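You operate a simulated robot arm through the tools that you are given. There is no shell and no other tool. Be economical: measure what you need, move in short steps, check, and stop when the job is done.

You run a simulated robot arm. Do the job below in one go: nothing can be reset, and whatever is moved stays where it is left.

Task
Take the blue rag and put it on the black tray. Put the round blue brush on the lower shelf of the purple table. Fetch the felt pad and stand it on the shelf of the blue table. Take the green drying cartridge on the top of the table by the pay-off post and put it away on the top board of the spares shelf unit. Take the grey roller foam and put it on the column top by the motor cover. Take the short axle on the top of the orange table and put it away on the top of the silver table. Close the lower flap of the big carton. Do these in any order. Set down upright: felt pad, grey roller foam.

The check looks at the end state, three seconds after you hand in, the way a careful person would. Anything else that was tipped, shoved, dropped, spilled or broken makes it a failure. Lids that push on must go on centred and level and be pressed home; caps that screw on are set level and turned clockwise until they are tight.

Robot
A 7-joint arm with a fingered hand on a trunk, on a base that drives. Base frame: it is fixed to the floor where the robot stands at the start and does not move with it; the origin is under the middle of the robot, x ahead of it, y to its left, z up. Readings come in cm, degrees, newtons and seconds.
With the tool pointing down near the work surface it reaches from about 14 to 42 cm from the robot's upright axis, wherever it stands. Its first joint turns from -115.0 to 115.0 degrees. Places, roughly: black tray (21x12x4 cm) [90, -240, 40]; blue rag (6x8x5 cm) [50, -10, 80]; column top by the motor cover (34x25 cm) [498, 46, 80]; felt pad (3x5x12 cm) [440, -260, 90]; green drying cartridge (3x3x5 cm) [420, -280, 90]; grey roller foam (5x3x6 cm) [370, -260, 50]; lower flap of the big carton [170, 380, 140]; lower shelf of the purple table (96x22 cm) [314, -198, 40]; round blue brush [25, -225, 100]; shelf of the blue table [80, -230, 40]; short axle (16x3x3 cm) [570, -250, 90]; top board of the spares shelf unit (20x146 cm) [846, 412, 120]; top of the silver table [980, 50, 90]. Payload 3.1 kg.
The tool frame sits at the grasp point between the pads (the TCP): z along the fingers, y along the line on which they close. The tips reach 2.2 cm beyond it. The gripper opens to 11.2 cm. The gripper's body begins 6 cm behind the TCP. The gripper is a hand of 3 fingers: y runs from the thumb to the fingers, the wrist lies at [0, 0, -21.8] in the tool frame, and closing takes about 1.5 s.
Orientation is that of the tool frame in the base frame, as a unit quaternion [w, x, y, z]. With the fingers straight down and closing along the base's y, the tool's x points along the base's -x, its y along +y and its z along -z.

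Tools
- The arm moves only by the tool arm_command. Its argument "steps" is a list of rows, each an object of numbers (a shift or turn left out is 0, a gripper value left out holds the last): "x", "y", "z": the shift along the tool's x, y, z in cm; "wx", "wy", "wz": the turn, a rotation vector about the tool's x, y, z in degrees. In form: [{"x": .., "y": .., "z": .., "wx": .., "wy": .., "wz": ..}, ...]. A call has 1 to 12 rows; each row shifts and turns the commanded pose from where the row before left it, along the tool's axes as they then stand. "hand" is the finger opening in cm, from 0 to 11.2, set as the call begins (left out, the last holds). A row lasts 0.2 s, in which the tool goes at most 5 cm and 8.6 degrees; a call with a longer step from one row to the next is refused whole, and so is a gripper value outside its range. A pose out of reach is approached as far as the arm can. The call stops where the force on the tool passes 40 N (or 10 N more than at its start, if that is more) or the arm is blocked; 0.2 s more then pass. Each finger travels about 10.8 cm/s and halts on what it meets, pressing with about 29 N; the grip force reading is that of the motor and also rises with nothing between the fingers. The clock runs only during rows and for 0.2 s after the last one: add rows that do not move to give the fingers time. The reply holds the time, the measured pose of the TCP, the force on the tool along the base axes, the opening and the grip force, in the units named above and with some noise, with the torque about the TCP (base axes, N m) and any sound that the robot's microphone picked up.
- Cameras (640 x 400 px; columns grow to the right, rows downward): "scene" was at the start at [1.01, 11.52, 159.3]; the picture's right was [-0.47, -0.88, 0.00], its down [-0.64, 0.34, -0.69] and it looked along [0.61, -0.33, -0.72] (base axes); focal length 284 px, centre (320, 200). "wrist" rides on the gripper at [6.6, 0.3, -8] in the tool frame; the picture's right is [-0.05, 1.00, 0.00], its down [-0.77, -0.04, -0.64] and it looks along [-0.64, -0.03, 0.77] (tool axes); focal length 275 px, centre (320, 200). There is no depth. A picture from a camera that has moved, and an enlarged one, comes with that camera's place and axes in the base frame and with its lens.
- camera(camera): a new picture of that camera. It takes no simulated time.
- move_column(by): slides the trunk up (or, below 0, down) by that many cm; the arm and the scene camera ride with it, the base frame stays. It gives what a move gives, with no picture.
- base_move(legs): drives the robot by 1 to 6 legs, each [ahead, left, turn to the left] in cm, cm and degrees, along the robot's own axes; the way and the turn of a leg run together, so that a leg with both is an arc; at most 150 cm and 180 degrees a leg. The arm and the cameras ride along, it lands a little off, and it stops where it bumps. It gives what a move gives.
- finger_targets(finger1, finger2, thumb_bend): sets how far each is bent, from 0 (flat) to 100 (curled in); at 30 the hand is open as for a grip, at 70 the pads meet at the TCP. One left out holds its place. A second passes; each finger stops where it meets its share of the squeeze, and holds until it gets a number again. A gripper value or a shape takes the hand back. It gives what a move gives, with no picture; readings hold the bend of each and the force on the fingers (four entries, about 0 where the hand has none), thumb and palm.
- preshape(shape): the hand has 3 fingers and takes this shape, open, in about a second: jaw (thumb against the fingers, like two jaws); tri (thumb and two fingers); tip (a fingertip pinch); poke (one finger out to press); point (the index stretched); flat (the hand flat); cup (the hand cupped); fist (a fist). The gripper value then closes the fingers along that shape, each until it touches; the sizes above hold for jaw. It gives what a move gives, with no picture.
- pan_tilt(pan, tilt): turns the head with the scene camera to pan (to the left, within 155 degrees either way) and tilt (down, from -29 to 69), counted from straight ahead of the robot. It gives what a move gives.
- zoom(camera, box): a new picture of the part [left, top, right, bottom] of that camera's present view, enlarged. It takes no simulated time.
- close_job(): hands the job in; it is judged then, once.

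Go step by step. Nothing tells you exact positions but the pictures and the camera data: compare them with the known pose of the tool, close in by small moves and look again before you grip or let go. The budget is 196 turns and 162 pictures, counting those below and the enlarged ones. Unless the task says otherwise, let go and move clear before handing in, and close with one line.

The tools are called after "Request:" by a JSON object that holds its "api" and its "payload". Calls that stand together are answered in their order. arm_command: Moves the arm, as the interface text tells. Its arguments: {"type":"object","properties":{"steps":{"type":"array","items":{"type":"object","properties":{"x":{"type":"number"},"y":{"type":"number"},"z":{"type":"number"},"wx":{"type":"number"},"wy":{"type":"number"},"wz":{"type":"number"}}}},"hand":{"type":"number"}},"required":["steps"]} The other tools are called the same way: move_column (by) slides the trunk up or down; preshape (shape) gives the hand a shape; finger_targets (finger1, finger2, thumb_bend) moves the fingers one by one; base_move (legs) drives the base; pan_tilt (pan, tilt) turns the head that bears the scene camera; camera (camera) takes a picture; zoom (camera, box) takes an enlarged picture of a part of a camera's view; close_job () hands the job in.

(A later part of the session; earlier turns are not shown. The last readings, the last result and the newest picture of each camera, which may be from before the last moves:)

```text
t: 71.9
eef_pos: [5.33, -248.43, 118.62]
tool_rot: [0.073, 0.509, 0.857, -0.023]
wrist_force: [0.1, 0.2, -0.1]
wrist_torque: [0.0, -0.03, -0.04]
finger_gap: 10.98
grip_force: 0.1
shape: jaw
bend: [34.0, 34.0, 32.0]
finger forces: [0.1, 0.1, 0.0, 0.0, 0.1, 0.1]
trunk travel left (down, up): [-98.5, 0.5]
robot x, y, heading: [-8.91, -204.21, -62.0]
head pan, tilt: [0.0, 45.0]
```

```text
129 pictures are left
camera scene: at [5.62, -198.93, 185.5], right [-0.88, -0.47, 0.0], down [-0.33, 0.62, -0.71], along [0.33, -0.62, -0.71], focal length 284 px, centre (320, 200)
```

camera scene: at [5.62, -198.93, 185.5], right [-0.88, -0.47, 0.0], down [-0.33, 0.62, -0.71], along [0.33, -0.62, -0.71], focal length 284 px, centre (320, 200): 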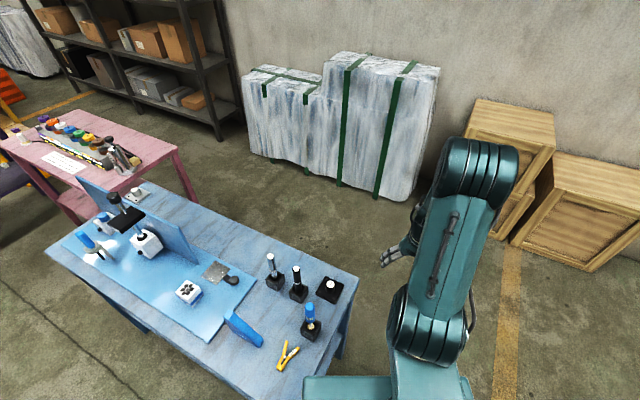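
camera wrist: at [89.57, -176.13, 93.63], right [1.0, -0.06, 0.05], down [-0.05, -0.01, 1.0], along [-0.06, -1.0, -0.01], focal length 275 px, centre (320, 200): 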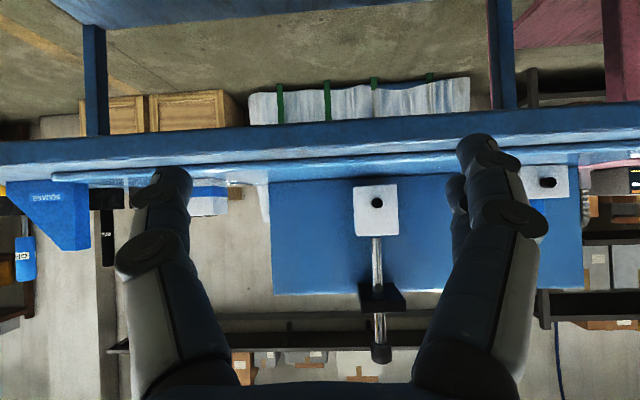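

Everything stands as before. With the hand now at z 118, above the handles, I turn left so it comes over the brush.

Request:
{"api": "base_move", "payload": {"legs": [[0, 0, 44]]}}

Request:
{"api": "camera", "payload": {"camera": "wrist"}}

Request:
{"api": "camera", "payload": {"camera": "scene"}}

```text
t: 74.3
eef_pos: [32.03, -226.44, 118.72]
tool_rot: [0.075, 0.149, 0.986, 0.006]
wrist_force: [-1.5, -0.2, -0.2]
wrist_torque: [-0.04, -0.01, 0.02]
finger_gap: 10.96
grip_force: 0.0
shape: jaw
bend: [34.0, 34.0, 32.0]
finger forces: [0.1, 0.1, 0.0, 0.0, 0.0, 0.0]
trunk travel left (down, up): [-98.5, 0.5]
robot x, y, heading: [-9.14, -204.11, -17.9]
head pan, tilt: [0.0, 45.0]
```

```text
128 pictures are left
camera wrist: at [24.63, -223.86, 125.67], right [0.34, 0.94, 0.04], down [0.62, -0.26, 0.74], along [0.71, -0.23, -0.67], focal length 275 px, centre (320, 200)
```

wrist: 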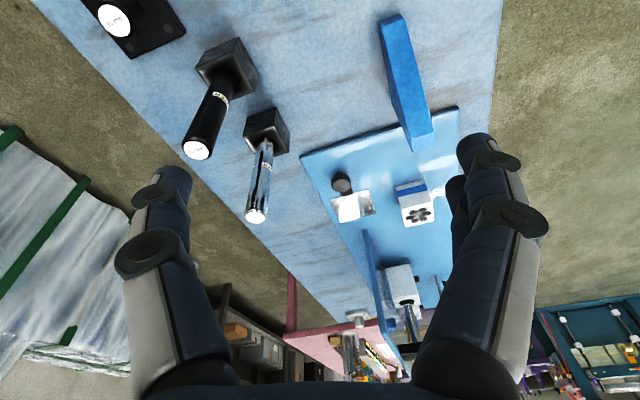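

```text
127 pictures are left
camera scene: at [-2.13, -190.37, 185.5], right [-0.31, -0.95, 0.0], down [-0.67, 0.22, -0.71], along [0.67, -0.22, -0.71], focal length 284 px, centre (320, 200)
```

scene: 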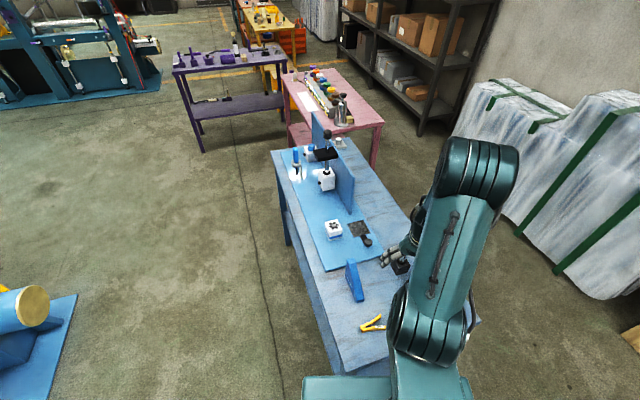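

By two views the brush handle is at (24.5, -228), top z 108.7. I straighten the tool and move over it, then check.

Request:
{"api": "arm_command", "payload": {"steps": [{"wy": 8.5}, {"x": 3.3, "y": -1.8}, {"x": 3.4, "y": -1.9}, {}, {}], "hand": 11.2}}

Request:
{"api": "camera", "payload": {"camera": "wrist"}}

Request:
{"api": "zoom", "payload": {"camera": "scene", "box": [320, 210, 480, 310]}}

```text
t: 75.5
eef_pos: [23.2, -227.53, 117.74]
tool_rot: [0.053, 0.15, 0.987, 0.011]
wrist_force: [1.1, -0.2, -0.2]
wrist_torque: [0.0, 0.01, -0.01]
finger_gap: 11.2
grip_force: 0.0
shape: jaw
bend: [30.0, 30.0, 30.0]
finger forces: [0.0, 0.0, 0.1, 0.0, 0.0, 0.0]
out of reach, approached as far as the arm can: row 1
trunk travel left (down, up): [-98.5, 0.5]
robot x, y, heading: [-8.91, -204.12, -18.0]
head pan, tilt: [0.0, 45.0]
```

```text
126 pictures are left
camera wrist: at [16.0, -225.21, 125.03], right [0.34, 0.94, 0.04], down [0.65, -0.27, 0.71], along [0.68, -0.21, -0.7], focal length 275 px, centre (320, 200)
```

wrist: 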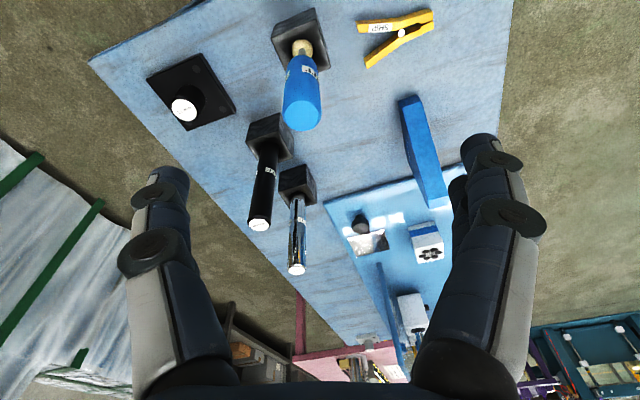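

```text
4.00 times, centred on (400, 260) of scene
camera zoom: at [-2.21, -190.52, 185.52], right [-0.31, -0.95, 0.0], down [-0.67, 0.22, -0.71], along [0.67, -0.22, -0.71], focal length 1137 px, centre (0, -40)
```

zoom: 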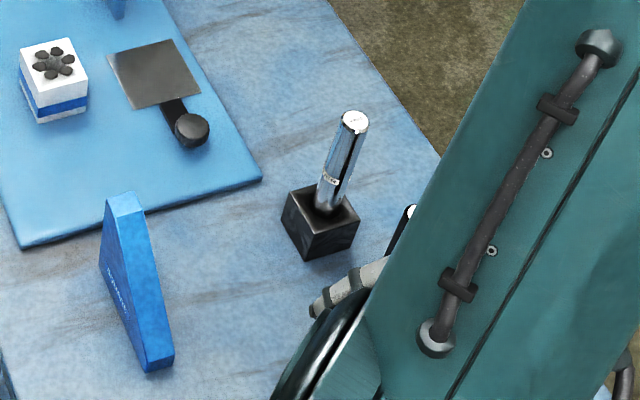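

The handle is at (24.2, -228.4), between the fingers. I descend around it and close.

Request:
{"api": "arm_command", "payload": {"steps": [{"x": 0.25, "y": -0.9}, {"z": 4}, {"z": 4}, {"z": 3}, {"z": 2.3}, {}]}}

Request:
{"api": "camera", "payload": {"camera": "wrist"}}

```text
t: 77.0
eef_pos: [24.37, -228.21, 104.5]
tool_rot: [0.054, 0.15, 0.987, 0.011]
wrist_force: [-0.2, -0.1, -0.2]
wrist_torque: [-0.04, 0.03, 0.01]
finger_gap: 11.18
grip_force: 0.2
shape: jaw
bend: [30.0, 30.0, 30.0]
finger forces: [0.0, 0.0, 0.0, 0.0, 0.0, 0.0]
trunk travel left (down, up): [-98.5, 0.5]
robot x, y, heading: [-8.73, -203.97, -18.0]
head pan, tilt: [0.0, 45.0]
```

```text
124 pictures are left
camera wrist: at [17.09, -225.81, 111.9], right [0.34, 0.94, 0.04], down [0.65, -0.27, 0.71], along [0.68, -0.21, -0.7], focal length 275 px, centre (320, 200)
```

wrist: 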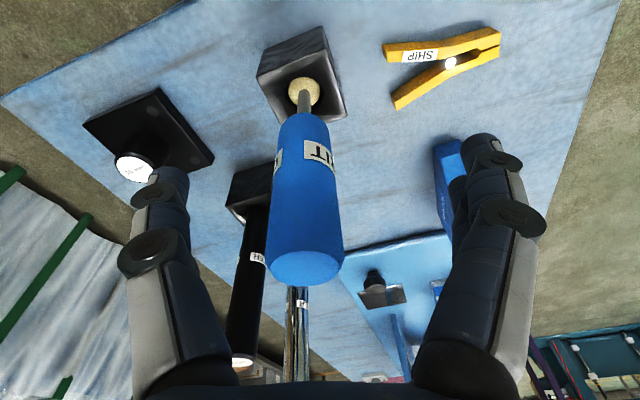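

I nudge 0.6 cm to centre and close on the handle.

Request:
{"api": "arm_command", "payload": {"steps": [{"y": -0.6}, {}]}}

Request:
{"api": "arm_command", "payload": {"steps": [{}, {}, {}, {}, {}, {}, {}, {}], "hand": 0}}

Request:
{"api": "arm_command", "payload": {"steps": [{"z": -2}, {"z": -3}, {"z": -4}, {"z": -3}, {}]}}

Request:
{"api": "camera", "payload": {"camera": "wrist"}}

```text
t: 77.5
eef_pos: [24.08, -228.85, 104.68]
tool_rot: [0.054, 0.149, 0.987, 0.011]
wrist_force: [-1.2, 0.1, 0.0]
wrist_torque: [-0.02, -0.02, 0.02]
finger_gap: 11.18
grip_force: 0.1
shape: jaw
bend: [30.0, 30.0, 30.0]
finger forces: [0.0, 0.0, 0.0, 0.1, 0.1, 0.0]
trunk travel left (down, up): [-98.5, 0.5]
robot x, y, heading: [-8.63, -204.21, -18.3]
head pan, tilt: [0.0, 45.0]
```

```text
t: 79.3
eef_pos: [24.15, -228.88, 104.59]
tool_rot: [0.053, 0.149, 0.987, 0.011]
wrist_force: [0.3, -0.2, -0.3]
wrist_torque: [0.0, -0.02, 0.0]
finger_gap: 0.87
grip_force: 29.1
shape: jaw
bend: [65.0, 72.0, 71.0]
finger forces: [0.0, 15.6, 0.0, 0.1, 22.7, 0.1]
trunk travel left (down, up): [-98.5, 0.5]
robot x, y, heading: [-8.95, -204.32, -17.6]
head pan, tilt: [0.0, 45.0]
```

```text
t: 80.5
eef_pos: [23.06, -228.68, 116.1]
tool_rot: [0.056, 0.149, 0.987, 0.012]
wrist_force: [-0.1, 0.3, -0.4]
wrist_torque: [-0.02, 0.01, 0.01]
finger_gap: 0.89
grip_force: 28.8
shape: jaw
bend: [65.0, 72.0, 71.0]
finger forces: [0.0, 15.0, 0.0, 0.0, 22.7, 0.0]
out of reach, approached as far as the arm can: row 4
trunk travel left (down, up): [-98.5, 0.5]
robot x, y, heading: [-8.77, -204.73, -18.2]
head pan, tilt: [0.0, 45.0]
```

```text
123 pictures are left
camera wrist: at [15.77, -226.32, 123.35], right [0.34, 0.94, 0.04], down [0.65, -0.27, 0.71], along [0.68, -0.21, -0.7], focal length 275 px, centre (320, 200)
```

wrist: 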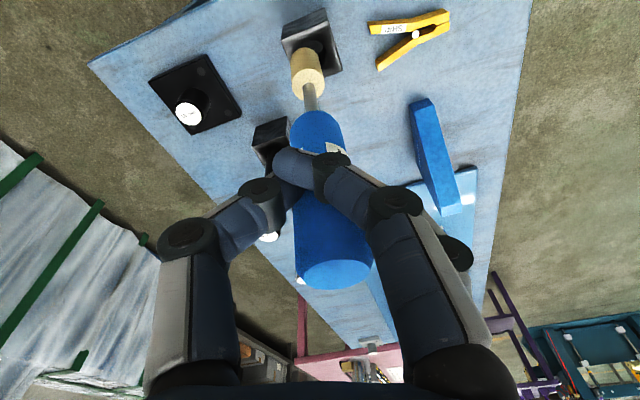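

The brush came up, but the pinch looks off-centre. I zoom to judge the grip.

Request:
{"api": "zoom", "payload": {"camera": "wrist", "box": [220, 20, 420, 300]}}

Request:
{"api": "zoom", "payload": {"camera": "scene", "box": [320, 190, 480, 290]}}

```text
1.43 times, centred on (320, 160) of wrist
camera zoom: at [15.77, -226.32, 123.35], right [0.34, 0.94, 0.04], down [0.65, -0.27, 0.71], along [0.68, -0.21, -0.7], focal length 393 px, centre (320, 257)
```

zoom: 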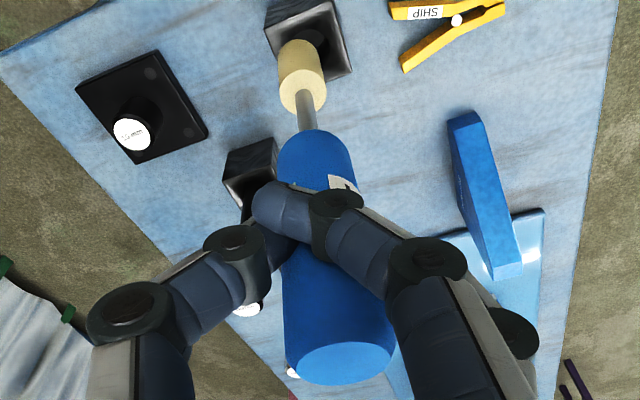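

```text
4.00 times, centred on (400, 240) of scene
camera zoom: at [-1.97, -190.19, 185.48], right [-0.31, -0.95, 0.0], down [-0.67, 0.22, -0.71], along [0.67, -0.22, -0.71], focal length 1137 px, centre (0, 40)
```

zoom: 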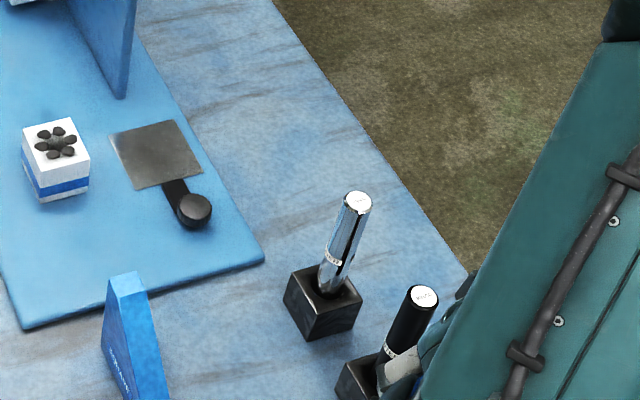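

The brush is clear of its holder and pinched firmly between thumb and one finger, with the other finger alongside; I will carry it so. I back off and drive down the aisle toward the purple table.

Request:
{"api": "base_move", "payload": {"legs": [[-40, 0, 0], [0, 0, 18], [0, 75, 0], [150, 0, 0], [80, 0, 0]]}}

Request:
{"api": "pan_tilt", "payload": {"pan": -30, "tilt": 40}}

Request:
{"api": "camera", "payload": {"camera": "scene"}}

Request:
{"api": "camera", "payload": {"camera": "wrist"}}

```text
t: 98.6
eef_pos: [219.68, -127.39, 116.09]
tool_rot: [0.053, -0.011, 0.998, 0.021]
wrist_force: [0.3, 0.1, -0.7]
wrist_torque: [-0.02, -0.01, 0.0]
finger_gap: 0.88
grip_force: 28.5
shape: jaw
bend: [65.0, 72.0, 71.0]
finger forces: [0.0, 15.0, 0.0, 0.1, 22.6, 0.0]
trunk travel left (down, up): [-98.5, 0.5]
robot x, y, heading: [181.95, -114.34, 0.5]
head pan, tilt: [0.0, 45.0]
```

```text
t: 99.5
eef_pos: [219.78, -127.33, 116.12]
tool_rot: [0.053, -0.011, 0.998, 0.021]
wrist_force: [0.5, 0.4, -1.5]
wrist_torque: [-0.03, 0.01, 0.02]
finger_gap: 0.9
grip_force: 29.1
shape: jaw
bend: [65.0, 72.0, 71.0]
finger forces: [0.0, 15.1, 0.0, 0.0, 22.5, 0.0]
trunk travel left (down, up): [-98.5, 0.5]
robot x, y, heading: [181.83, -114.1, 0.8]
head pan, tilt: [-30.0, 40.0]
```

```text
120 pictures are left
camera scene: at [183.13, -103.02, 186.22], right [-0.49, -0.87, 0.0], down [-0.56, 0.32, -0.77], along [0.67, -0.38, -0.64], focal length 284 px, centre (320, 200)
```

scene: 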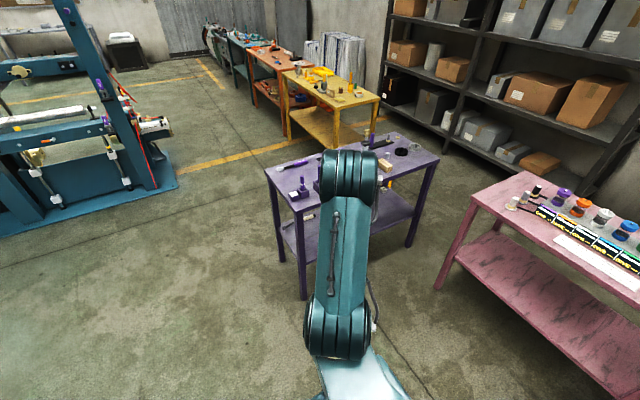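

```text
119 pictures are left
camera wrist: at [212.22, -127.35, 123.33], right [0.02, 1.0, 0.05], down [0.7, -0.05, 0.71], along [0.71, 0.02, -0.7], focal length 275 px, centre (320, 200)
```

wrist: 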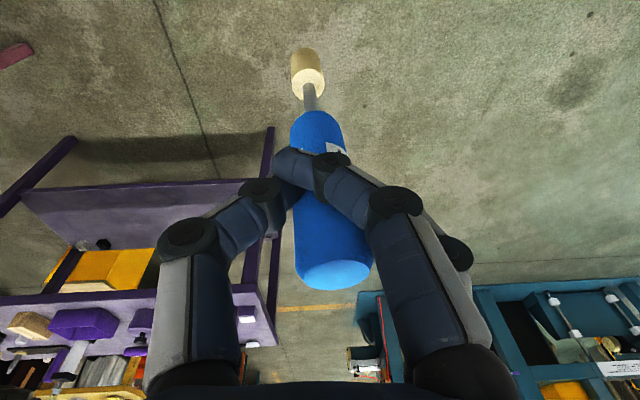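

The purple table runs along y from about -148 to -249, its long side facing me at x about 288. I move opposite its middle and look at the shelf.

Request:
{"api": "base_move", "payload": {"legs": [[0, -66, 0], [15, 0, 0]]}}

Request:
{"api": "pan_tilt", "payload": {"pan": 0, "tilt": 50}}

Request:
{"api": "camera", "payload": {"camera": "scene"}}

```text
t: 104.2
eef_pos: [235.01, -194.29, 116.05]
tool_rot: [0.055, -0.013, 0.998, 0.021]
wrist_force: [0.5, -0.1, -0.6]
wrist_torque: [-0.01, 0.01, -0.05]
finger_gap: 0.89
grip_force: 28.5
shape: jaw
bend: [65.0, 72.0, 71.0]
finger forces: [0.0, 15.1, 0.0, 0.1, 22.6, 0.0]
trunk travel left (down, up): [-98.5, 0.5]
robot x, y, heading: [197.55, -181.52, 0.6]
head pan, tilt: [-30.0, 40.0]
```

```text
t: 105.2
eef_pos: [234.99, -194.39, 116.13]
tool_rot: [0.053, -0.013, 0.998, 0.021]
wrist_force: [-0.4, -0.3, -0.5]
wrist_torque: [0.01, 0.01, 0.02]
finger_gap: 0.85
grip_force: 28.5
shape: jaw
bend: [65.0, 72.0, 71.0]
finger forces: [0.0, 14.9, 0.0, 0.0, 22.6, 0.1]
trunk travel left (down, up): [-98.5, 0.5]
robot x, y, heading: [197.06, -181.01, 1.0]
head pan, tilt: [0.0, 50.0]
```

```text
118 pictures are left
camera scene: at [198.64, -166.04, 184.81], right [0.01, -1.0, 0.0], down [-0.77, -0.01, -0.64], along [0.64, 0.01, -0.77], focal length 284 px, centre (320, 200)
```

scene: 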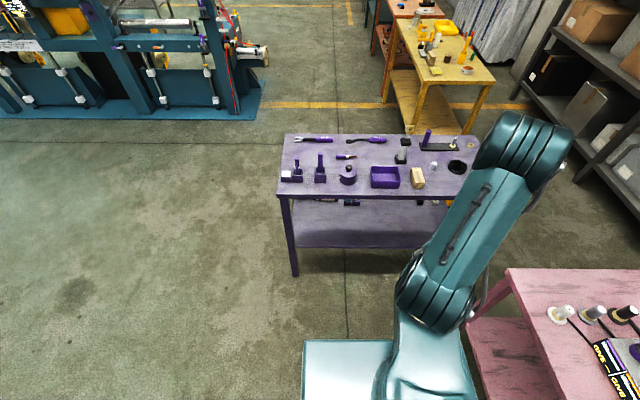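

I lower the trunk to look in under the top.

Request:
{"api": "move_column", "payload": {"by": -40}}

Request:
{"api": "move_column", "payload": {"by": -20}}

Request:
{"api": "pan_tilt", "payload": {"pan": -10, "tilt": 40}}

Request:
{"api": "camera", "payload": {"camera": "scene"}}

Request:
{"api": "camera", "payload": {"camera": "wrist"}}

```text
t: 109.0
eef_pos: [235.16, -194.25, 76.12]
tool_rot: [0.053, -0.013, 0.998, 0.021]
wrist_force: [-0.4, 0.0, -0.5]
wrist_torque: [-0.01, 0.0, 0.01]
finger_gap: 0.85
grip_force: 28.5
shape: jaw
bend: [65.0, 72.0, 71.0]
finger forces: [0.0, 15.0, 0.1, 0.0, 22.6, 0.1]
trunk travel left (down, up): [-58.5, 40.5]
robot x, y, heading: [197.08, -181.49, 1.1]
head pan, tilt: [0.0, 50.0]
```

```text
t: 111.2
eef_pos: [235.08, -194.27, 56.18]
tool_rot: [0.053, -0.013, 0.998, 0.02]
wrist_force: [-0.4, 0.6, -1.3]
wrist_torque: [0.01, -0.02, -0.03]
finger_gap: 0.88
grip_force: 29.1
shape: jaw
bend: [65.0, 72.0, 71.0]
finger forces: [0.0, 14.9, 0.1, 0.0, 22.5, 0.1]
trunk travel left (down, up): [-38.5, 60.5]
robot x, y, heading: [197.48, -181.53, 0.9]
head pan, tilt: [0.0, 50.0]
```

```text
t: 111.9
eef_pos: [235.13, -194.29, 56.05]
tool_rot: [0.053, -0.013, 0.998, 0.02]
wrist_force: [0.4, 0.2, -0.9]
wrist_torque: [0.02, 0.0, -0.01]
finger_gap: 0.89
grip_force: 29.1
shape: jaw
bend: [65.0, 72.0, 71.0]
finger forces: [0.0, 15.0, 0.1, 0.0, 22.5, 0.1]
trunk travel left (down, up): [-38.5, 60.5]
robot x, y, heading: [197.51, -181.24, 1.0]
head pan, tilt: [-10.0, 40.0]
```

```text
117 pictures are left
camera scene: at [199.38, -167.48, 126.22], right [-0.16, -0.99, 0.0], down [-0.64, 0.1, -0.77], along [0.76, -0.12, -0.64], focal length 284 px, centre (320, 200)
```

scene: 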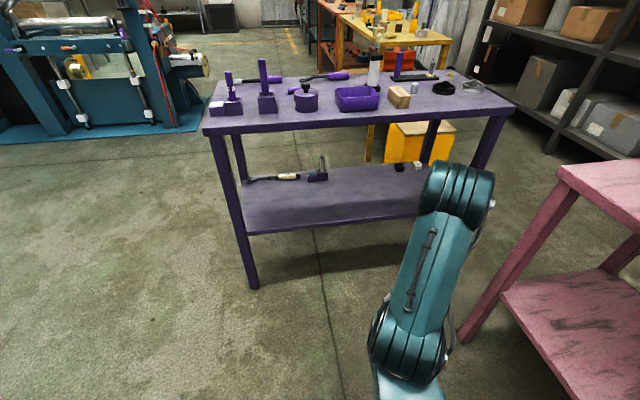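

```text
116 pictures are left
camera wrist: at [227.62, -194.43, 63.33], right [0.02, 1.0, 0.05], down [0.7, -0.04, 0.71], along [0.71, 0.02, -0.7], focal length 275 px, centre (320, 200)
```

wrist: 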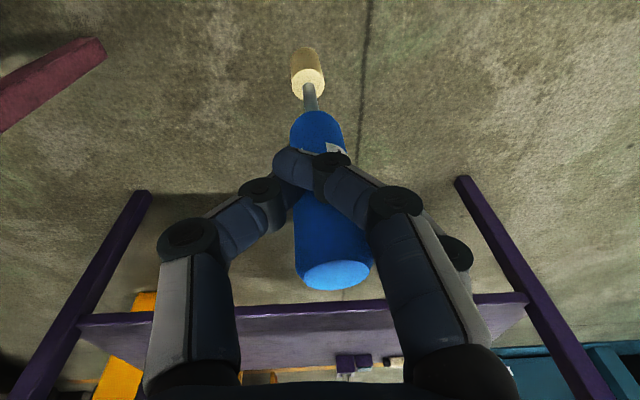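

The shelf is about z 38, x 285–325, with free space around y -195 to -225. I tilt the tool forward to about 57° and stretch, then drive in.

Request:
{"api": "arm_command", "payload": {"steps": [{"x": -3.2, "wy": -8.5}, {"x": -3.2, "wy": -8.5}, {"x": -3.2, "wy": -8.5}, {"x": -3.2, "wy": -8.5}, {"x": -3.2, "wy": -8.5}, {"x": -3.2, "wy": -8.5}, {"x": -2.5, "z": 3.9}, {"x": -2.5, "z": 3.9}, {"x": -2.5, "z": 3.9}, {}]}}

Request:
{"api": "camera", "payload": {"camera": "scene"}}

Request:
{"api": "camera", "payload": {"camera": "wrist"}}

```text
t: 114.1
eef_pos: [265.35, -193.8, 64.56]
tool_rot: [0.477, -0.004, 0.879, 0.025]
wrist_force: [0.4, -0.2, -0.6]
wrist_torque: [0.02, 0.05, -0.01]
finger_gap: 0.84
grip_force: 28.7
shape: jaw
bend: [65.0, 72.0, 72.0]
finger forces: [0.0, 14.4, 0.1, 0.0, 22.7, 0.0]
trunk travel left (down, up): [-38.5, 60.5]
robot x, y, heading: [197.16, -181.42, 1.0]
head pan, tilt: [-10.0, 40.0]
```

```text
115 pictures are left
camera scene: at [199.4, -167.48, 126.23], right [-0.16, -0.99, 0.0], down [-0.63, 0.1, -0.77], along [0.76, -0.12, -0.64], focal length 284 px, centre (320, 200)
```

scene: 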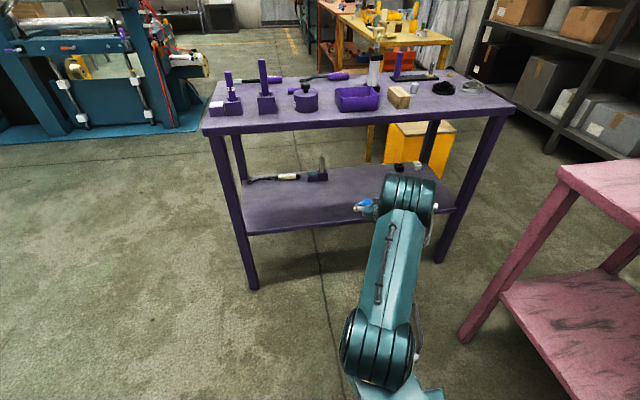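

```text
114 pictures are left
camera wrist: at [254.91, -193.64, 63.34], right [0.0, 1.0, 0.08], down [-0.11, -0.08, 0.99], along [0.99, -0.01, 0.11], focal length 275 px, centre (320, 200)
```

wrist: 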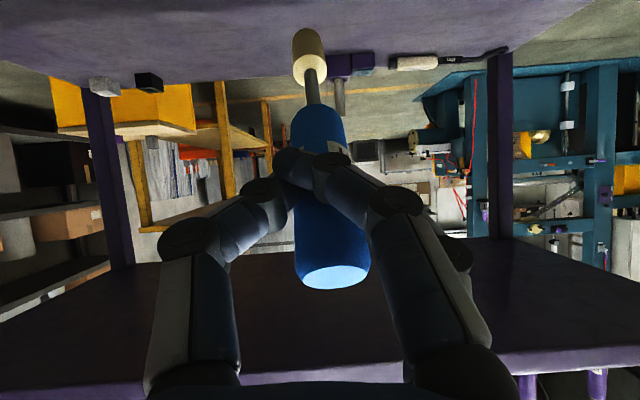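

The brush is held well. I strafe right 12, lower 12 and drive in 35.

Request:
{"api": "move_column", "payload": {"by": -12}}

Request:
{"api": "base_move", "payload": {"legs": [[0, -12, 0], [34, 0, 0]]}}

Request:
{"api": "camera", "payload": {"camera": "scene"}}

Request:
{"api": "camera", "payload": {"camera": "wrist"}}

```text
t: 115.6
eef_pos: [265.21, -193.84, 52.58]
tool_rot: [0.477, -0.003, 0.878, 0.024]
wrist_force: [-0.5, -0.6, -1.3]
wrist_torque: [0.02, 0.0, 0.0]
finger_gap: 0.84
grip_force: 29.3
shape: jaw
bend: [65.0, 72.0, 72.0]
finger forces: [0.0, 14.4, 0.0, 0.1, 22.6, 0.1]
trunk travel left (down, up): [-26.5, 72.5]
robot x, y, heading: [196.95, -181.34, 0.6]
head pan, tilt: [-10.0, 40.0]
```

```text
t: 118.7
eef_pos: [300.16, -205.38, 52.58]
tool_rot: [0.477, -0.003, 0.879, 0.024]
wrist_force: [-0.3, 0.0, -1.7]
wrist_torque: [0.02, 0.01, 0.0]
finger_gap: 0.85
grip_force: 28.6
shape: jaw
bend: [65.0, 72.0, 72.0]
finger forces: [0.0, 14.4, 0.0, 0.0, 22.7, 0.0]
trunk travel left (down, up): [-26.5, 72.5]
robot x, y, heading: [231.89, -193.26, 0.8]
head pan, tilt: [-10.0, 40.0]
```

```text
113 pictures are left
camera scene: at [234.28, -179.09, 114.22], right [-0.16, -0.99, 0.0], down [-0.63, 0.1, -0.77], along [0.76, -0.12, -0.64], focal length 284 px, centre (320, 200)
```

scene: 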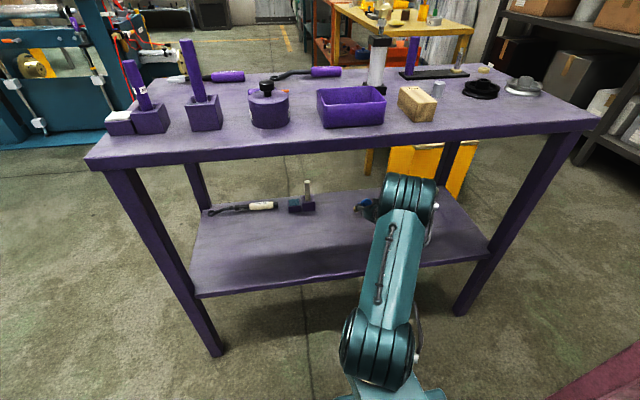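

```text
112 pictures are left
camera wrist: at [289.76, -205.26, 51.34], right [0.0, 1.0, 0.08], down [-0.11, -0.08, 0.99], along [0.99, -0.01, 0.11], focal length 275 px, centre (320, 200)
```

wrist: 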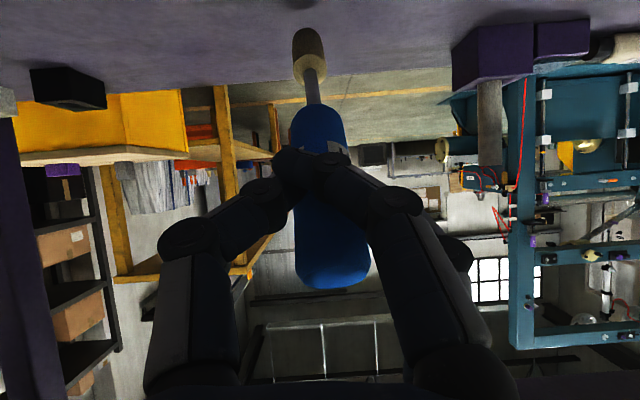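

I lower 5 cm by trunk, then step down with the arm until touch.

Request:
{"api": "move_column", "payload": {"by": -4.5}}

Request:
{"api": "arm_command", "payload": {"steps": [{"x": 0.42, "z": 0.27}, {"x": 0.42, "z": 0.27}, {"x": 0.42, "z": 0.27}, {"x": 0.42, "z": 0.27}, {}]}}

Request:
{"api": "camera", "payload": {"camera": "wrist"}}

```text
t: 119.6
eef_pos: [300.23, -205.45, 47.9]
tool_rot: [0.477, -0.003, 0.878, 0.025]
wrist_force: [0.8, 0.6, -0.2]
wrist_torque: [0.0, -0.08, -0.01]
finger_gap: 0.84
grip_force: 29.0
shape: jaw
bend: [65.0, 72.0, 72.0]
finger forces: [0.1, 14.6, 0.0, 0.0, 22.8, 0.1]
trunk travel left (down, up): [-22.0, 77.0]
robot x, y, heading: [232.19, -193.16, 0.9]
head pan, tilt: [-10.0, 40.0]
```

```text
t: 120.8
eef_pos: [300.26, -205.39, 46.15]
tool_rot: [0.478, -0.003, 0.878, 0.025]
wrist_force: [-1.3, 0.2, 2.0]
wrist_torque: [-0.03, -0.25, 0.03]
finger_gap: 0.88
grip_force: 28.8
shape: jaw
bend: [65.0, 72.0, 72.0]
finger forces: [4.9, 13.6, 0.0, 0.0, 21.4, 0.1]
trunk travel left (down, up): [-22.0, 77.0]
robot x, y, heading: [232.23, -192.93, 0.6]
head pan, tilt: [-10.0, 40.0]
```

```text
111 pictures are left
camera wrist: at [289.76, -205.21, 44.91], right [0.0, 1.0, 0.08], down [-0.11, -0.08, 0.99], along [0.99, -0.01, 0.11], focal length 275 px, centre (320, 200)
```

wrist: 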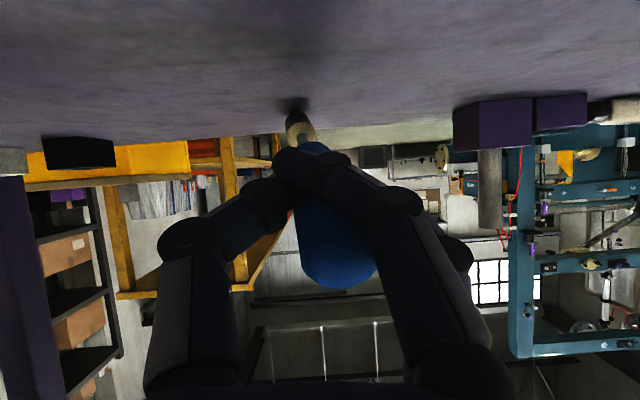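

The bristle end is on the shelf and the brush is swivelling flat. I go down 2 cm more, then open.

Request:
{"api": "arm_command", "payload": {"steps": [{"x": 0.42, "z": 0.27}, {"x": 0.42, "z": 0.27}, {"x": 0.42, "z": 0.27}, {"x": 0.42, "z": 0.27}, {}]}}

Request:
{"api": "arm_command", "payload": {"steps": [{}, {}, {}, {}, {}, {}], "hand": 11.2}}

Request:
{"api": "camera", "payload": {"camera": "wrist"}}

```text
t: 122.0
eef_pos: [300.16, -205.37, 44.11]
tool_rot: [0.478, -0.003, 0.878, 0.024]
wrist_force: [-1.9, 0.5, 1.5]
wrist_torque: [0.01, -0.31, 0.04]
finger_gap: 0.86
grip_force: 28.6
shape: jaw
bend: [65.0, 73.0, 72.0]
finger forces: [8.5, 13.0, 0.1, 0.1, 19.9, 0.0]
trunk travel left (down, up): [-22.0, 77.0]
robot x, y, heading: [232.22, -193.34, 0.7]
head pan, tilt: [-10.0, 40.0]
```

```text
t: 123.4
eef_pos: [300.19, -205.27, 43.97]
tool_rot: [0.477, -0.004, 0.878, 0.025]
wrist_force: [0.2, -0.2, -0.8]
wrist_torque: [0.03, 0.01, -0.01]
finger_gap: 11.2
grip_force: 0.0
shape: jaw
bend: [30.0, 30.0, 30.0]
finger forces: [0.1, 0.0, 0.1, 0.0, 0.0, 0.1]
trunk travel left (down, up): [-22.0, 77.0]
robot x, y, heading: [232.14, -192.89, 0.8]
head pan, tilt: [-10.0, 40.0]
```

```text
110 pictures are left
camera wrist: at [289.79, -205.12, 42.83], right [0.0, 1.0, 0.08], down [-0.11, -0.08, 0.99], along [0.99, -0.01, 0.11], focal length 275 px, centre (320, 200)
```

wrist: 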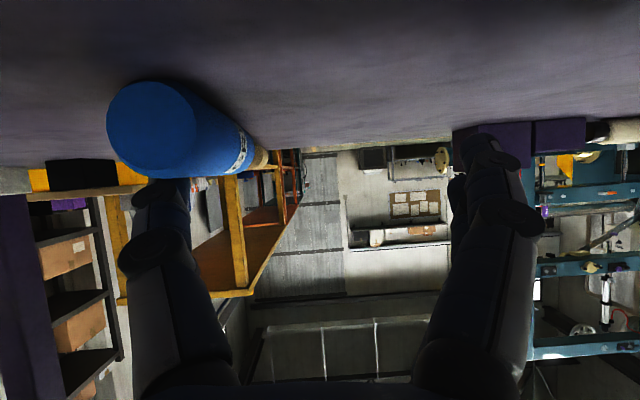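

The brush lies on the shelf beside the thumb. I raise a little, back out and look.

Request:
{"api": "move_column", "payload": {"by": 7}}

Request:
{"api": "camera", "payload": {"camera": "wrist"}}

Request:
{"api": "base_move", "payload": {"legs": [[-40, 0, 0]]}}

Request:
{"api": "camera", "payload": {"camera": "scene"}}

```text
t: 124.5
eef_pos: [300.24, -205.18, 50.99]
tool_rot: [0.477, -0.003, 0.879, 0.024]
wrist_force: [0.6, 1.2, -0.9]
wrist_torque: [0.01, 0.0, 0.0]
finger_gap: 11.19
grip_force: 0.0
shape: jaw
bend: [30.0, 30.0, 30.0]
finger forces: [0.0, 0.1, 0.0, 0.0, 0.0, 0.0]
trunk travel left (down, up): [-29.0, 70.0]
robot x, y, heading: [231.9, -193.04, 0.8]
head pan, tilt: [-10.0, 40.0]
```

```text
109 pictures are left
camera wrist: at [289.79, -205.11, 49.82], right [0.0, 1.0, 0.08], down [-0.11, -0.08, 0.99], along [0.99, -0.01, 0.11], focal length 275 px, centre (320, 200)
```

wrist: 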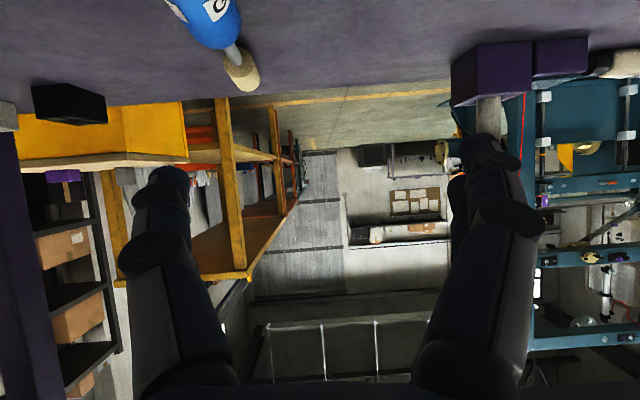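

```text
t: 127.0
eef_pos: [259.8, -206.24, 51.0]
tool_rot: [0.477, 0.0, 0.878, 0.023]
wrist_force: [-0.3, 0.6, 0.7]
wrist_torque: [0.04, 0.02, 0.0]
finger_gap: 11.21
grip_force: 0.0
shape: jaw
bend: [30.0, 30.0, 30.0]
finger forces: [0.0, 0.1, 0.0, 0.0, 0.0, 0.0]
trunk travel left (down, up): [-29.0, 70.0]
robot x, y, heading: [192.05, -193.07, 0.3]
head pan, tilt: [-10.0, 40.0]
```

```text
108 pictures are left
camera scene: at [194.18, -179.53, 116.73], right [-0.17, -0.99, 0.0], down [-0.63, 0.11, -0.77], along [0.76, -0.13, -0.64], focal length 284 px, centre (320, 200)
```

scene: 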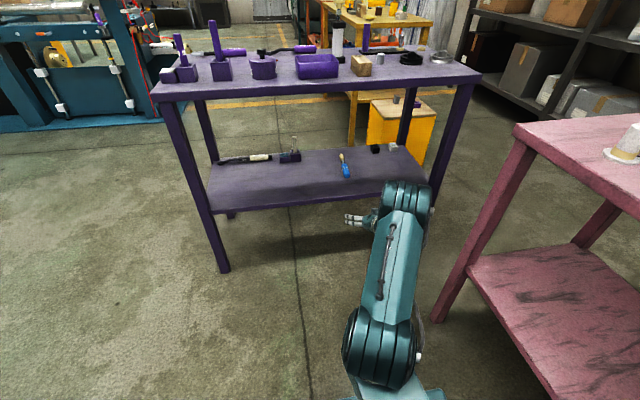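

The brush lies safely on the purple shelf. I fold the arm and drive on past the purple table to view the yellow table and the box in front of it.

Request:
{"api": "arm_command", "payload": {"steps": [{"x": 2.5, "z": -3.9}, {"x": 2.5, "z": -3.9}, {"x": 2.5, "z": -3.9}, {"x": 3.2, "wy": 8.5}, {"x": 3.2, "wy": 8.5}, {"x": 3.2, "wy": 8.5}, {"x": 3.2, "wy": 8.5}, {"x": 3.2, "wy": 8.5}, {"x": 3.2, "wy": 8.5}, {}]}}

Request:
{"api": "move_column", "payload": {"by": 40}}

Request:
{"api": "base_move", "payload": {"legs": [[0, 90, 0], [150, 0, 0], [20, 0, -45]]}}

Request:
{"api": "pan_tilt", "payload": {"pan": 0, "tilt": 35}}

Request:
{"api": "camera", "payload": {"camera": "scene"}}

```text
t: 129.2
eef_pos: [230.94, -206.38, 40.17]
tool_rot: [0.052, -0.01, 0.998, 0.02]
wrist_force: [-0.8, 0.6, -0.8]
wrist_torque: [-0.01, 0.01, -0.03]
finger_gap: 11.2
grip_force: 0.0
shape: jaw
bend: [30.0, 30.0, 30.0]
finger forces: [0.0, 0.0, 0.0, 0.0, 0.1, 0.0]
trunk travel left (down, up): [-29.0, 70.0]
robot x, y, heading: [191.95, -193.45, 0.4]
head pan, tilt: [-10.0, 40.0]
```

```text
t: 133.0
eef_pos: [230.87, -206.41, 80.21]
tool_rot: [0.053, -0.01, 0.998, 0.02]
wrist_force: [-0.8, -0.8, -0.1]
wrist_torque: [0.01, 0.01, 0.0]
finger_gap: 11.2
grip_force: 0.1
shape: jaw
bend: [30.0, 30.0, 30.0]
finger forces: [0.1, 0.0, 0.0, 0.0, 0.1, 0.1]
trunk travel left (down, up): [-69.0, 30.0]
robot x, y, heading: [191.99, -193.63, 0.5]
head pan, tilt: [-10.0, 40.0]
```

```text
t: 146.9
eef_pos: [379.95, -145.87, 80.01]
tool_rot: [0.057, 0.369, 0.928, -0.001]
wrist_force: [-0.5, 0.8, -1.6]
wrist_torque: [-0.02, 0.01, 0.01]
finger_gap: 11.21
grip_force: 0.1
shape: jaw
bend: [30.0, 30.0, 30.0]
finger forces: [0.1, 0.1, 0.0, 0.1, 0.0, 0.0]
trunk travel left (down, up): [-69.0, 30.0]
robot x, y, heading: [361.15, -109.19, -44.2]
head pan, tilt: [-10.0, 40.0]
```

```text
t: 147.6
eef_pos: [379.96, -145.92, 80.13]
tool_rot: [0.056, 0.369, 0.928, -0.001]
wrist_force: [-0.2, -0.6, -0.3]
wrist_torque: [-0.01, 0.02, 0.01]
finger_gap: 11.21
grip_force: 0.0
shape: jaw
bend: [30.0, 30.0, 30.0]
finger forces: [0.0, 0.1, 0.0, 0.0, 0.0, 0.0]
trunk travel left (down, up): [-69.0, 30.0]
robot x, y, heading: [361.3, -109.05, -44.0]
head pan, tilt: [0.0, 35.0]
```

```text
107 pictures are left
camera scene: at [373.9, -100.18, 157.48], right [-0.7, -0.72, 0.0], down [-0.41, 0.4, -0.82], along [0.59, -0.57, -0.57], focal length 284 px, centre (320, 200)
```

scene: 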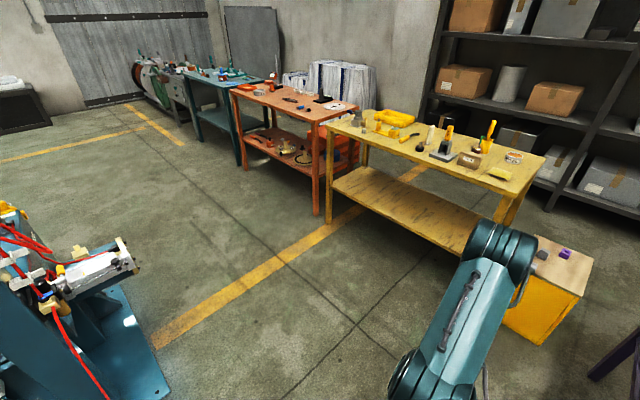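

The yellow table carries the pad and cartridge; the box at its near right end has the grey foam. I zoom on both.

Request:
{"api": "zoom", "payload": {"camera": "scene", "box": [390, 90, 560, 196]}}

Request:
{"api": "zoom", "payload": {"camera": "scene", "box": [500, 210, 620, 330]}}

```text
3.76 times, centred on (475, 143) of scene
camera zoom: at [373.9, -100.18, 157.48], right [-0.7, -0.72, 0.0], down [-0.41, 0.4, -0.82], along [0.59, -0.57, -0.57], focal length 1070 px, centre (-264, 415)
```

zoom: 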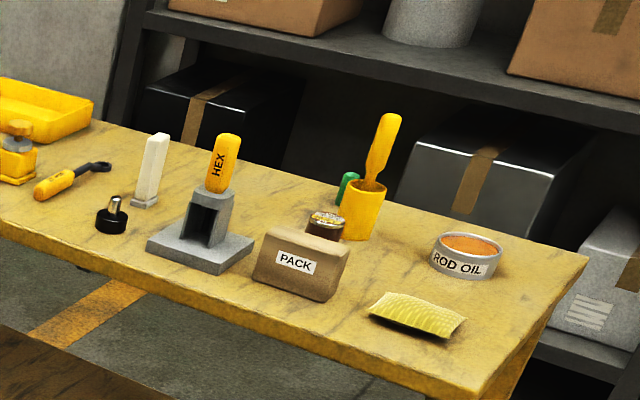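

```text
3.33 times, centred on (560, 270) of scene
camera zoom: at [373.9, -100.18, 157.48], right [-0.7, -0.72, 0.0], down [-0.41, 0.4, -0.82], along [0.59, -0.57, -0.57], focal length 948 px, centre (-480, -33)
```

zoom: 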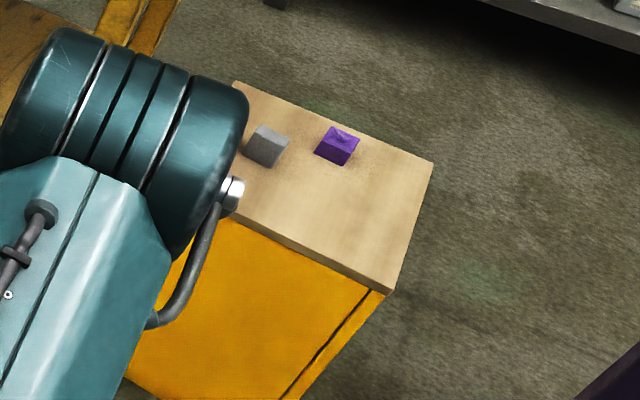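

The foam stands on the crate at about (368, -257); the white felt pad is at (444, -262) and the green cartridge at (422, -283) behind the yellow cup. Foam first: I turn to face it, shift the arm left, and approach.

Request:
{"api": "base_move", "payload": {"legs": [[0, 0, -46], [80, 0, 0]]}}

Request:
{"api": "arm_command", "payload": {"steps": [{"y": 4.5}, {"y": 4.5}, {"y": 4.5}, {"y": 4.5}, {"y": 4.5}, {}, {}]}}

Request:
{"api": "pan_tilt", "payload": {"pan": 0, "tilt": 55}}

Request:
{"api": "camera", "payload": {"camera": "scene"}}

Request:
{"api": "camera", "payload": {"camera": "wrist"}}

```text
t: 153.9
eef_pos: [349.86, -227.88, 80.18]
tool_rot: [0.053, 0.695, 0.716, -0.023]
wrist_force: [-0.3, 0.2, 0.4]
wrist_torque: [-0.04, 0.03, 0.01]
finger_gap: 11.19
grip_force: 0.1
shape: jaw
bend: [30.0, 30.0, 30.0]
finger forces: [0.0, 0.0, 0.0, 0.0, 0.0, 0.1]
trunk travel left (down, up): [-69.0, 30.0]
robot x, y, heading: [362.47, -188.71, -88.9]
head pan, tilt: [0.0, 35.0]
```

```text
t: 155.5
eef_pos: [372.48, -227.16, 81.21]
tool_rot: [0.052, 0.695, 0.717, -0.022]
wrist_force: [0.3, 1.0, 0.3]
wrist_torque: [0.01, -0.01, 0.0]
finger_gap: 11.2
grip_force: 0.0
shape: jaw
bend: [30.0, 30.0, 30.0]
finger forces: [0.0, 0.0, 0.0, 0.1, 0.1, 0.1]
trunk travel left (down, up): [-69.0, 30.0]
robot x, y, heading: [362.49, -188.95, -89.0]
head pan, tilt: [0.0, 35.0]
```

```text
t: 156.4
eef_pos: [372.36, -227.24, 81.32]
tool_rot: [0.052, 0.695, 0.716, -0.023]
wrist_force: [-0.8, -0.9, 0.0]
wrist_torque: [-0.02, -0.02, 0.0]
finger_gap: 11.21
grip_force: 0.0
shape: jaw
bend: [30.0, 30.0, 30.0]
finger forces: [0.0, 0.0, 0.0, 0.0, 0.0, 0.0]
trunk travel left (down, up): [-69.0, 30.0]
robot x, y, heading: [362.31, -188.66, -89.0]
head pan, tilt: [0.0, 55.0]
```

```text
104 pictures are left
camera scene: at [377.75, -189.71, 154.66], right [-1.0, -0.02, 0.0], down [-0.01, 0.82, -0.57], along [0.01, -0.57, -0.82], focal length 284 px, centre (320, 200)
```

scene: 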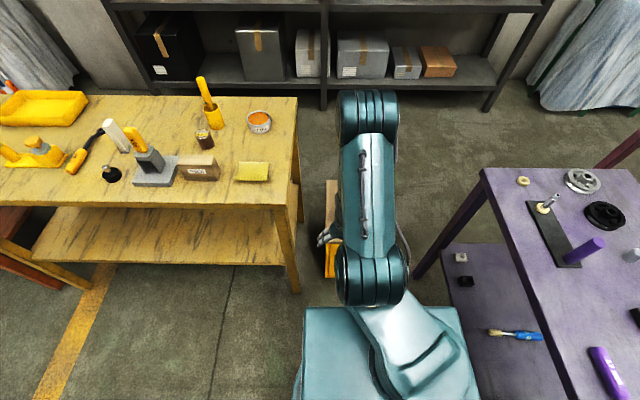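

```text
103 pictures are left
camera wrist: at [372.1, -219.68, 88.53], right [1.0, -0.01, 0.04], down [-0.04, -0.7, 0.71], along [0.02, -0.71, -0.7], focal length 275 px, centre (320, 200)
```

wrist: 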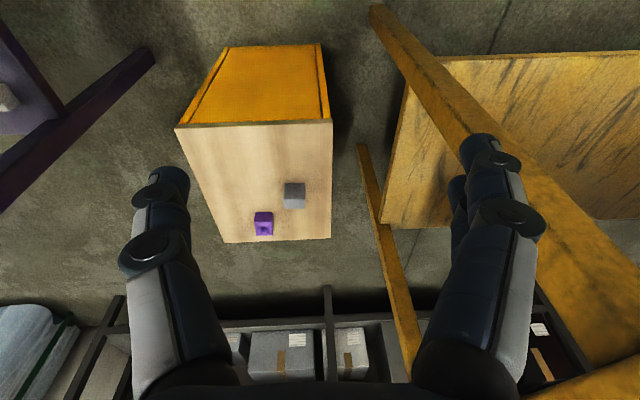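

The foam is at about (368, -256.5) on the crate (top about 48). I move in to 32 cm from the crate, tilt the hand about 21° more to gain reach, and lower.

Request:
{"api": "base_move", "payload": {"legs": [[22.5, 0, -1]]}}

Request:
{"api": "arm_command", "payload": {"steps": [{"x": -1, "wy": -7}, {"x": -1, "wy": -7}, {"x": -1, "wy": -7}, {"y": -2}, {"y": -2}, {}], "hand": 10}}

Request:
{"api": "move_column", "payload": {"by": -18}}

Request:
{"api": "camera", "payload": {"camera": "wrist"}}

```text
t: 158.1
eef_pos: [371.93, -250.3, 81.15]
tool_rot: [0.052, 0.702, 0.71, -0.023]
wrist_force: [0.0, -0.5, 0.4]
wrist_torque: [0.01, 0.02, -0.01]
finger_gap: 11.19
grip_force: 0.0
shape: jaw
bend: [30.0, 30.0, 30.0]
finger forces: [0.1, 0.0, 0.1, 0.0, 0.0, 0.1]
trunk travel left (down, up): [-69.0, 30.0]
robot x, y, heading: [362.76, -211.39, -90.1]
head pan, tilt: [0.0, 55.0]
```

```text
t: 159.5
eef_pos: [367.98, -253.2, 81.67]
tool_rot: [0.181, 0.685, 0.689, -0.151]
wrist_force: [0.0, 0.0, -0.2]
wrist_torque: [-0.03, -0.01, -0.01]
finger_gap: 10.02
grip_force: 0.0
shape: jaw
bend: [49.0, 49.0, 45.0]
finger forces: [0.0, 0.1, 0.0, 0.0, 0.0, 0.1]
trunk travel left (down, up): [-69.0, 30.0]
robot x, y, heading: [362.8, -211.81, -90.3]
head pan, tilt: [0.0, 55.0]
```

```text
t: 161.5
eef_pos: [368.0, -253.02, 63.72]
tool_rot: [0.181, 0.686, 0.689, -0.151]
wrist_force: [-0.2, 0.0, -0.4]
wrist_torque: [-0.01, -0.01, 0.02]
finger_gap: 10.03
grip_force: 0.0
shape: jaw
bend: [49.0, 49.0, 45.0]
finger forces: [0.1, 0.0, 0.0, 0.0, 0.1, 0.1]
trunk travel left (down, up): [-51.0, 48.0]
robot x, y, heading: [362.52, -211.73, -89.9]
head pan, tilt: [0.0, 55.0]
```

```text
102 pictures are left
camera wrist: at [367.9, -243.41, 67.88], right [1.0, -0.03, 0.06], down [-0.07, -0.4, 0.92], along [0.0, -0.92, -0.4], focal length 275 px, centre (320, 200)
```

wrist: 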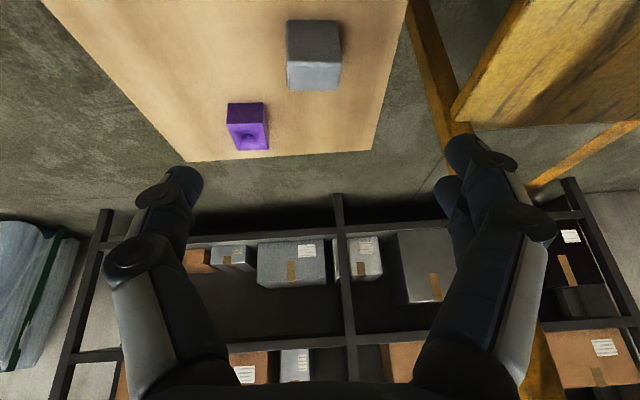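

Using its true width, the foam is lower and further: top about z 47, centre about (368, -262.5), crate top about 41. I drive 5 cm on, reach forward and look again.

Request:
{"api": "base_move", "payload": {"legs": [[5, 0, 0]]}}

Request:
{"api": "arm_command", "payload": {"steps": [{"x": -2, "z": 1}, {"x": -1.8, "z": 1}, {}, {}], "hand": 10.6}}

Request:
{"api": "move_column", "payload": {"by": -7}}

Request:
{"api": "camera", "payload": {"camera": "wrist"}}

Request:
{"api": "camera", "payload": {"camera": "scene"}}

```text
t: 162.4
eef_pos: [367.96, -258.24, 63.71]
tool_rot: [0.181, 0.686, 0.689, -0.149]
wrist_force: [-1.3, 0.3, -0.2]
wrist_torque: [0.01, 0.0, -0.04]
finger_gap: 10.03
grip_force: 0.0
shape: jaw
bend: [49.0, 49.0, 45.0]
finger forces: [0.1, 0.0, 0.1, 0.0, 0.1, 0.1]
trunk travel left (down, up): [-51.0, 48.0]
robot x, y, heading: [362.58, -216.5, -90.0]
head pan, tilt: [0.0, 55.0]
```

```text
t: 163.4
eef_pos: [368.07, -262.31, 63.51]
tool_rot: [0.18, 0.687, 0.688, -0.15]
wrist_force: [-0.4, -0.1, 0.7]
wrist_torque: [0.01, -0.01, 0.0]
finger_gap: 10.6
grip_force: 0.0
shape: jaw
bend: [41.0, 41.0, 38.0]
finger forces: [0.0, 0.0, 0.1, 0.0, 0.1, 0.0]
trunk travel left (down, up): [-51.0, 48.0]
robot x, y, heading: [362.53, -216.3, -90.2]
head pan, tilt: [0.0, 55.0]
```

```text
t: 164.5
eef_pos: [368.08, -262.23, 56.59]
tool_rot: [0.18, 0.686, 0.689, -0.15]
wrist_force: [-0.9, 0.2, 0.0]
wrist_torque: [0.0, 0.04, 0.0]
finger_gap: 10.61
grip_force: 0.0
shape: jaw
bend: [41.0, 41.0, 38.0]
finger forces: [0.0, 0.1, 0.0, 0.1, 0.0, 0.0]
trunk travel left (down, up): [-44.0, 55.0]
robot x, y, heading: [362.5, -216.35, -89.9]
head pan, tilt: [0.0, 55.0]
```

```text
101 pictures are left
camera wrist: at [368.02, -252.63, 60.7], right [1.0, -0.03, 0.06], down [-0.07, -0.4, 0.92], along [0.0, -0.92, -0.4], focal length 275 px, centre (320, 200)
```

wrist: 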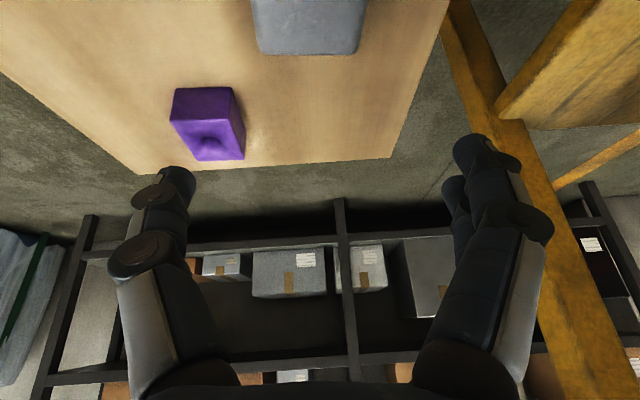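

```text
100 pictures are left
camera scene: at [377.89, -217.72, 129.66], right [-1.0, 0.0, 0.0], down [0.0, 0.82, -0.57], along [0.0, -0.57, -0.82], focal length 284 px, centre (320, 200)
```

scene: 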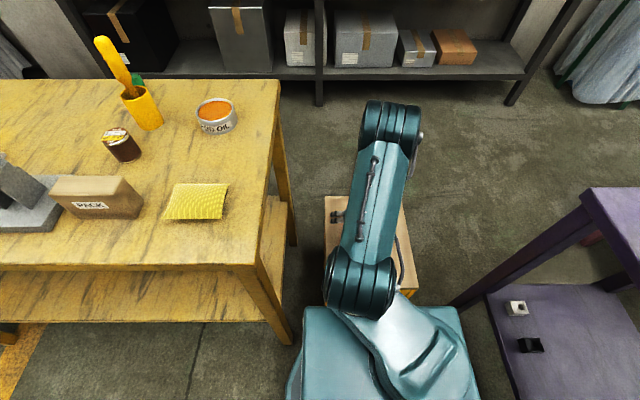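

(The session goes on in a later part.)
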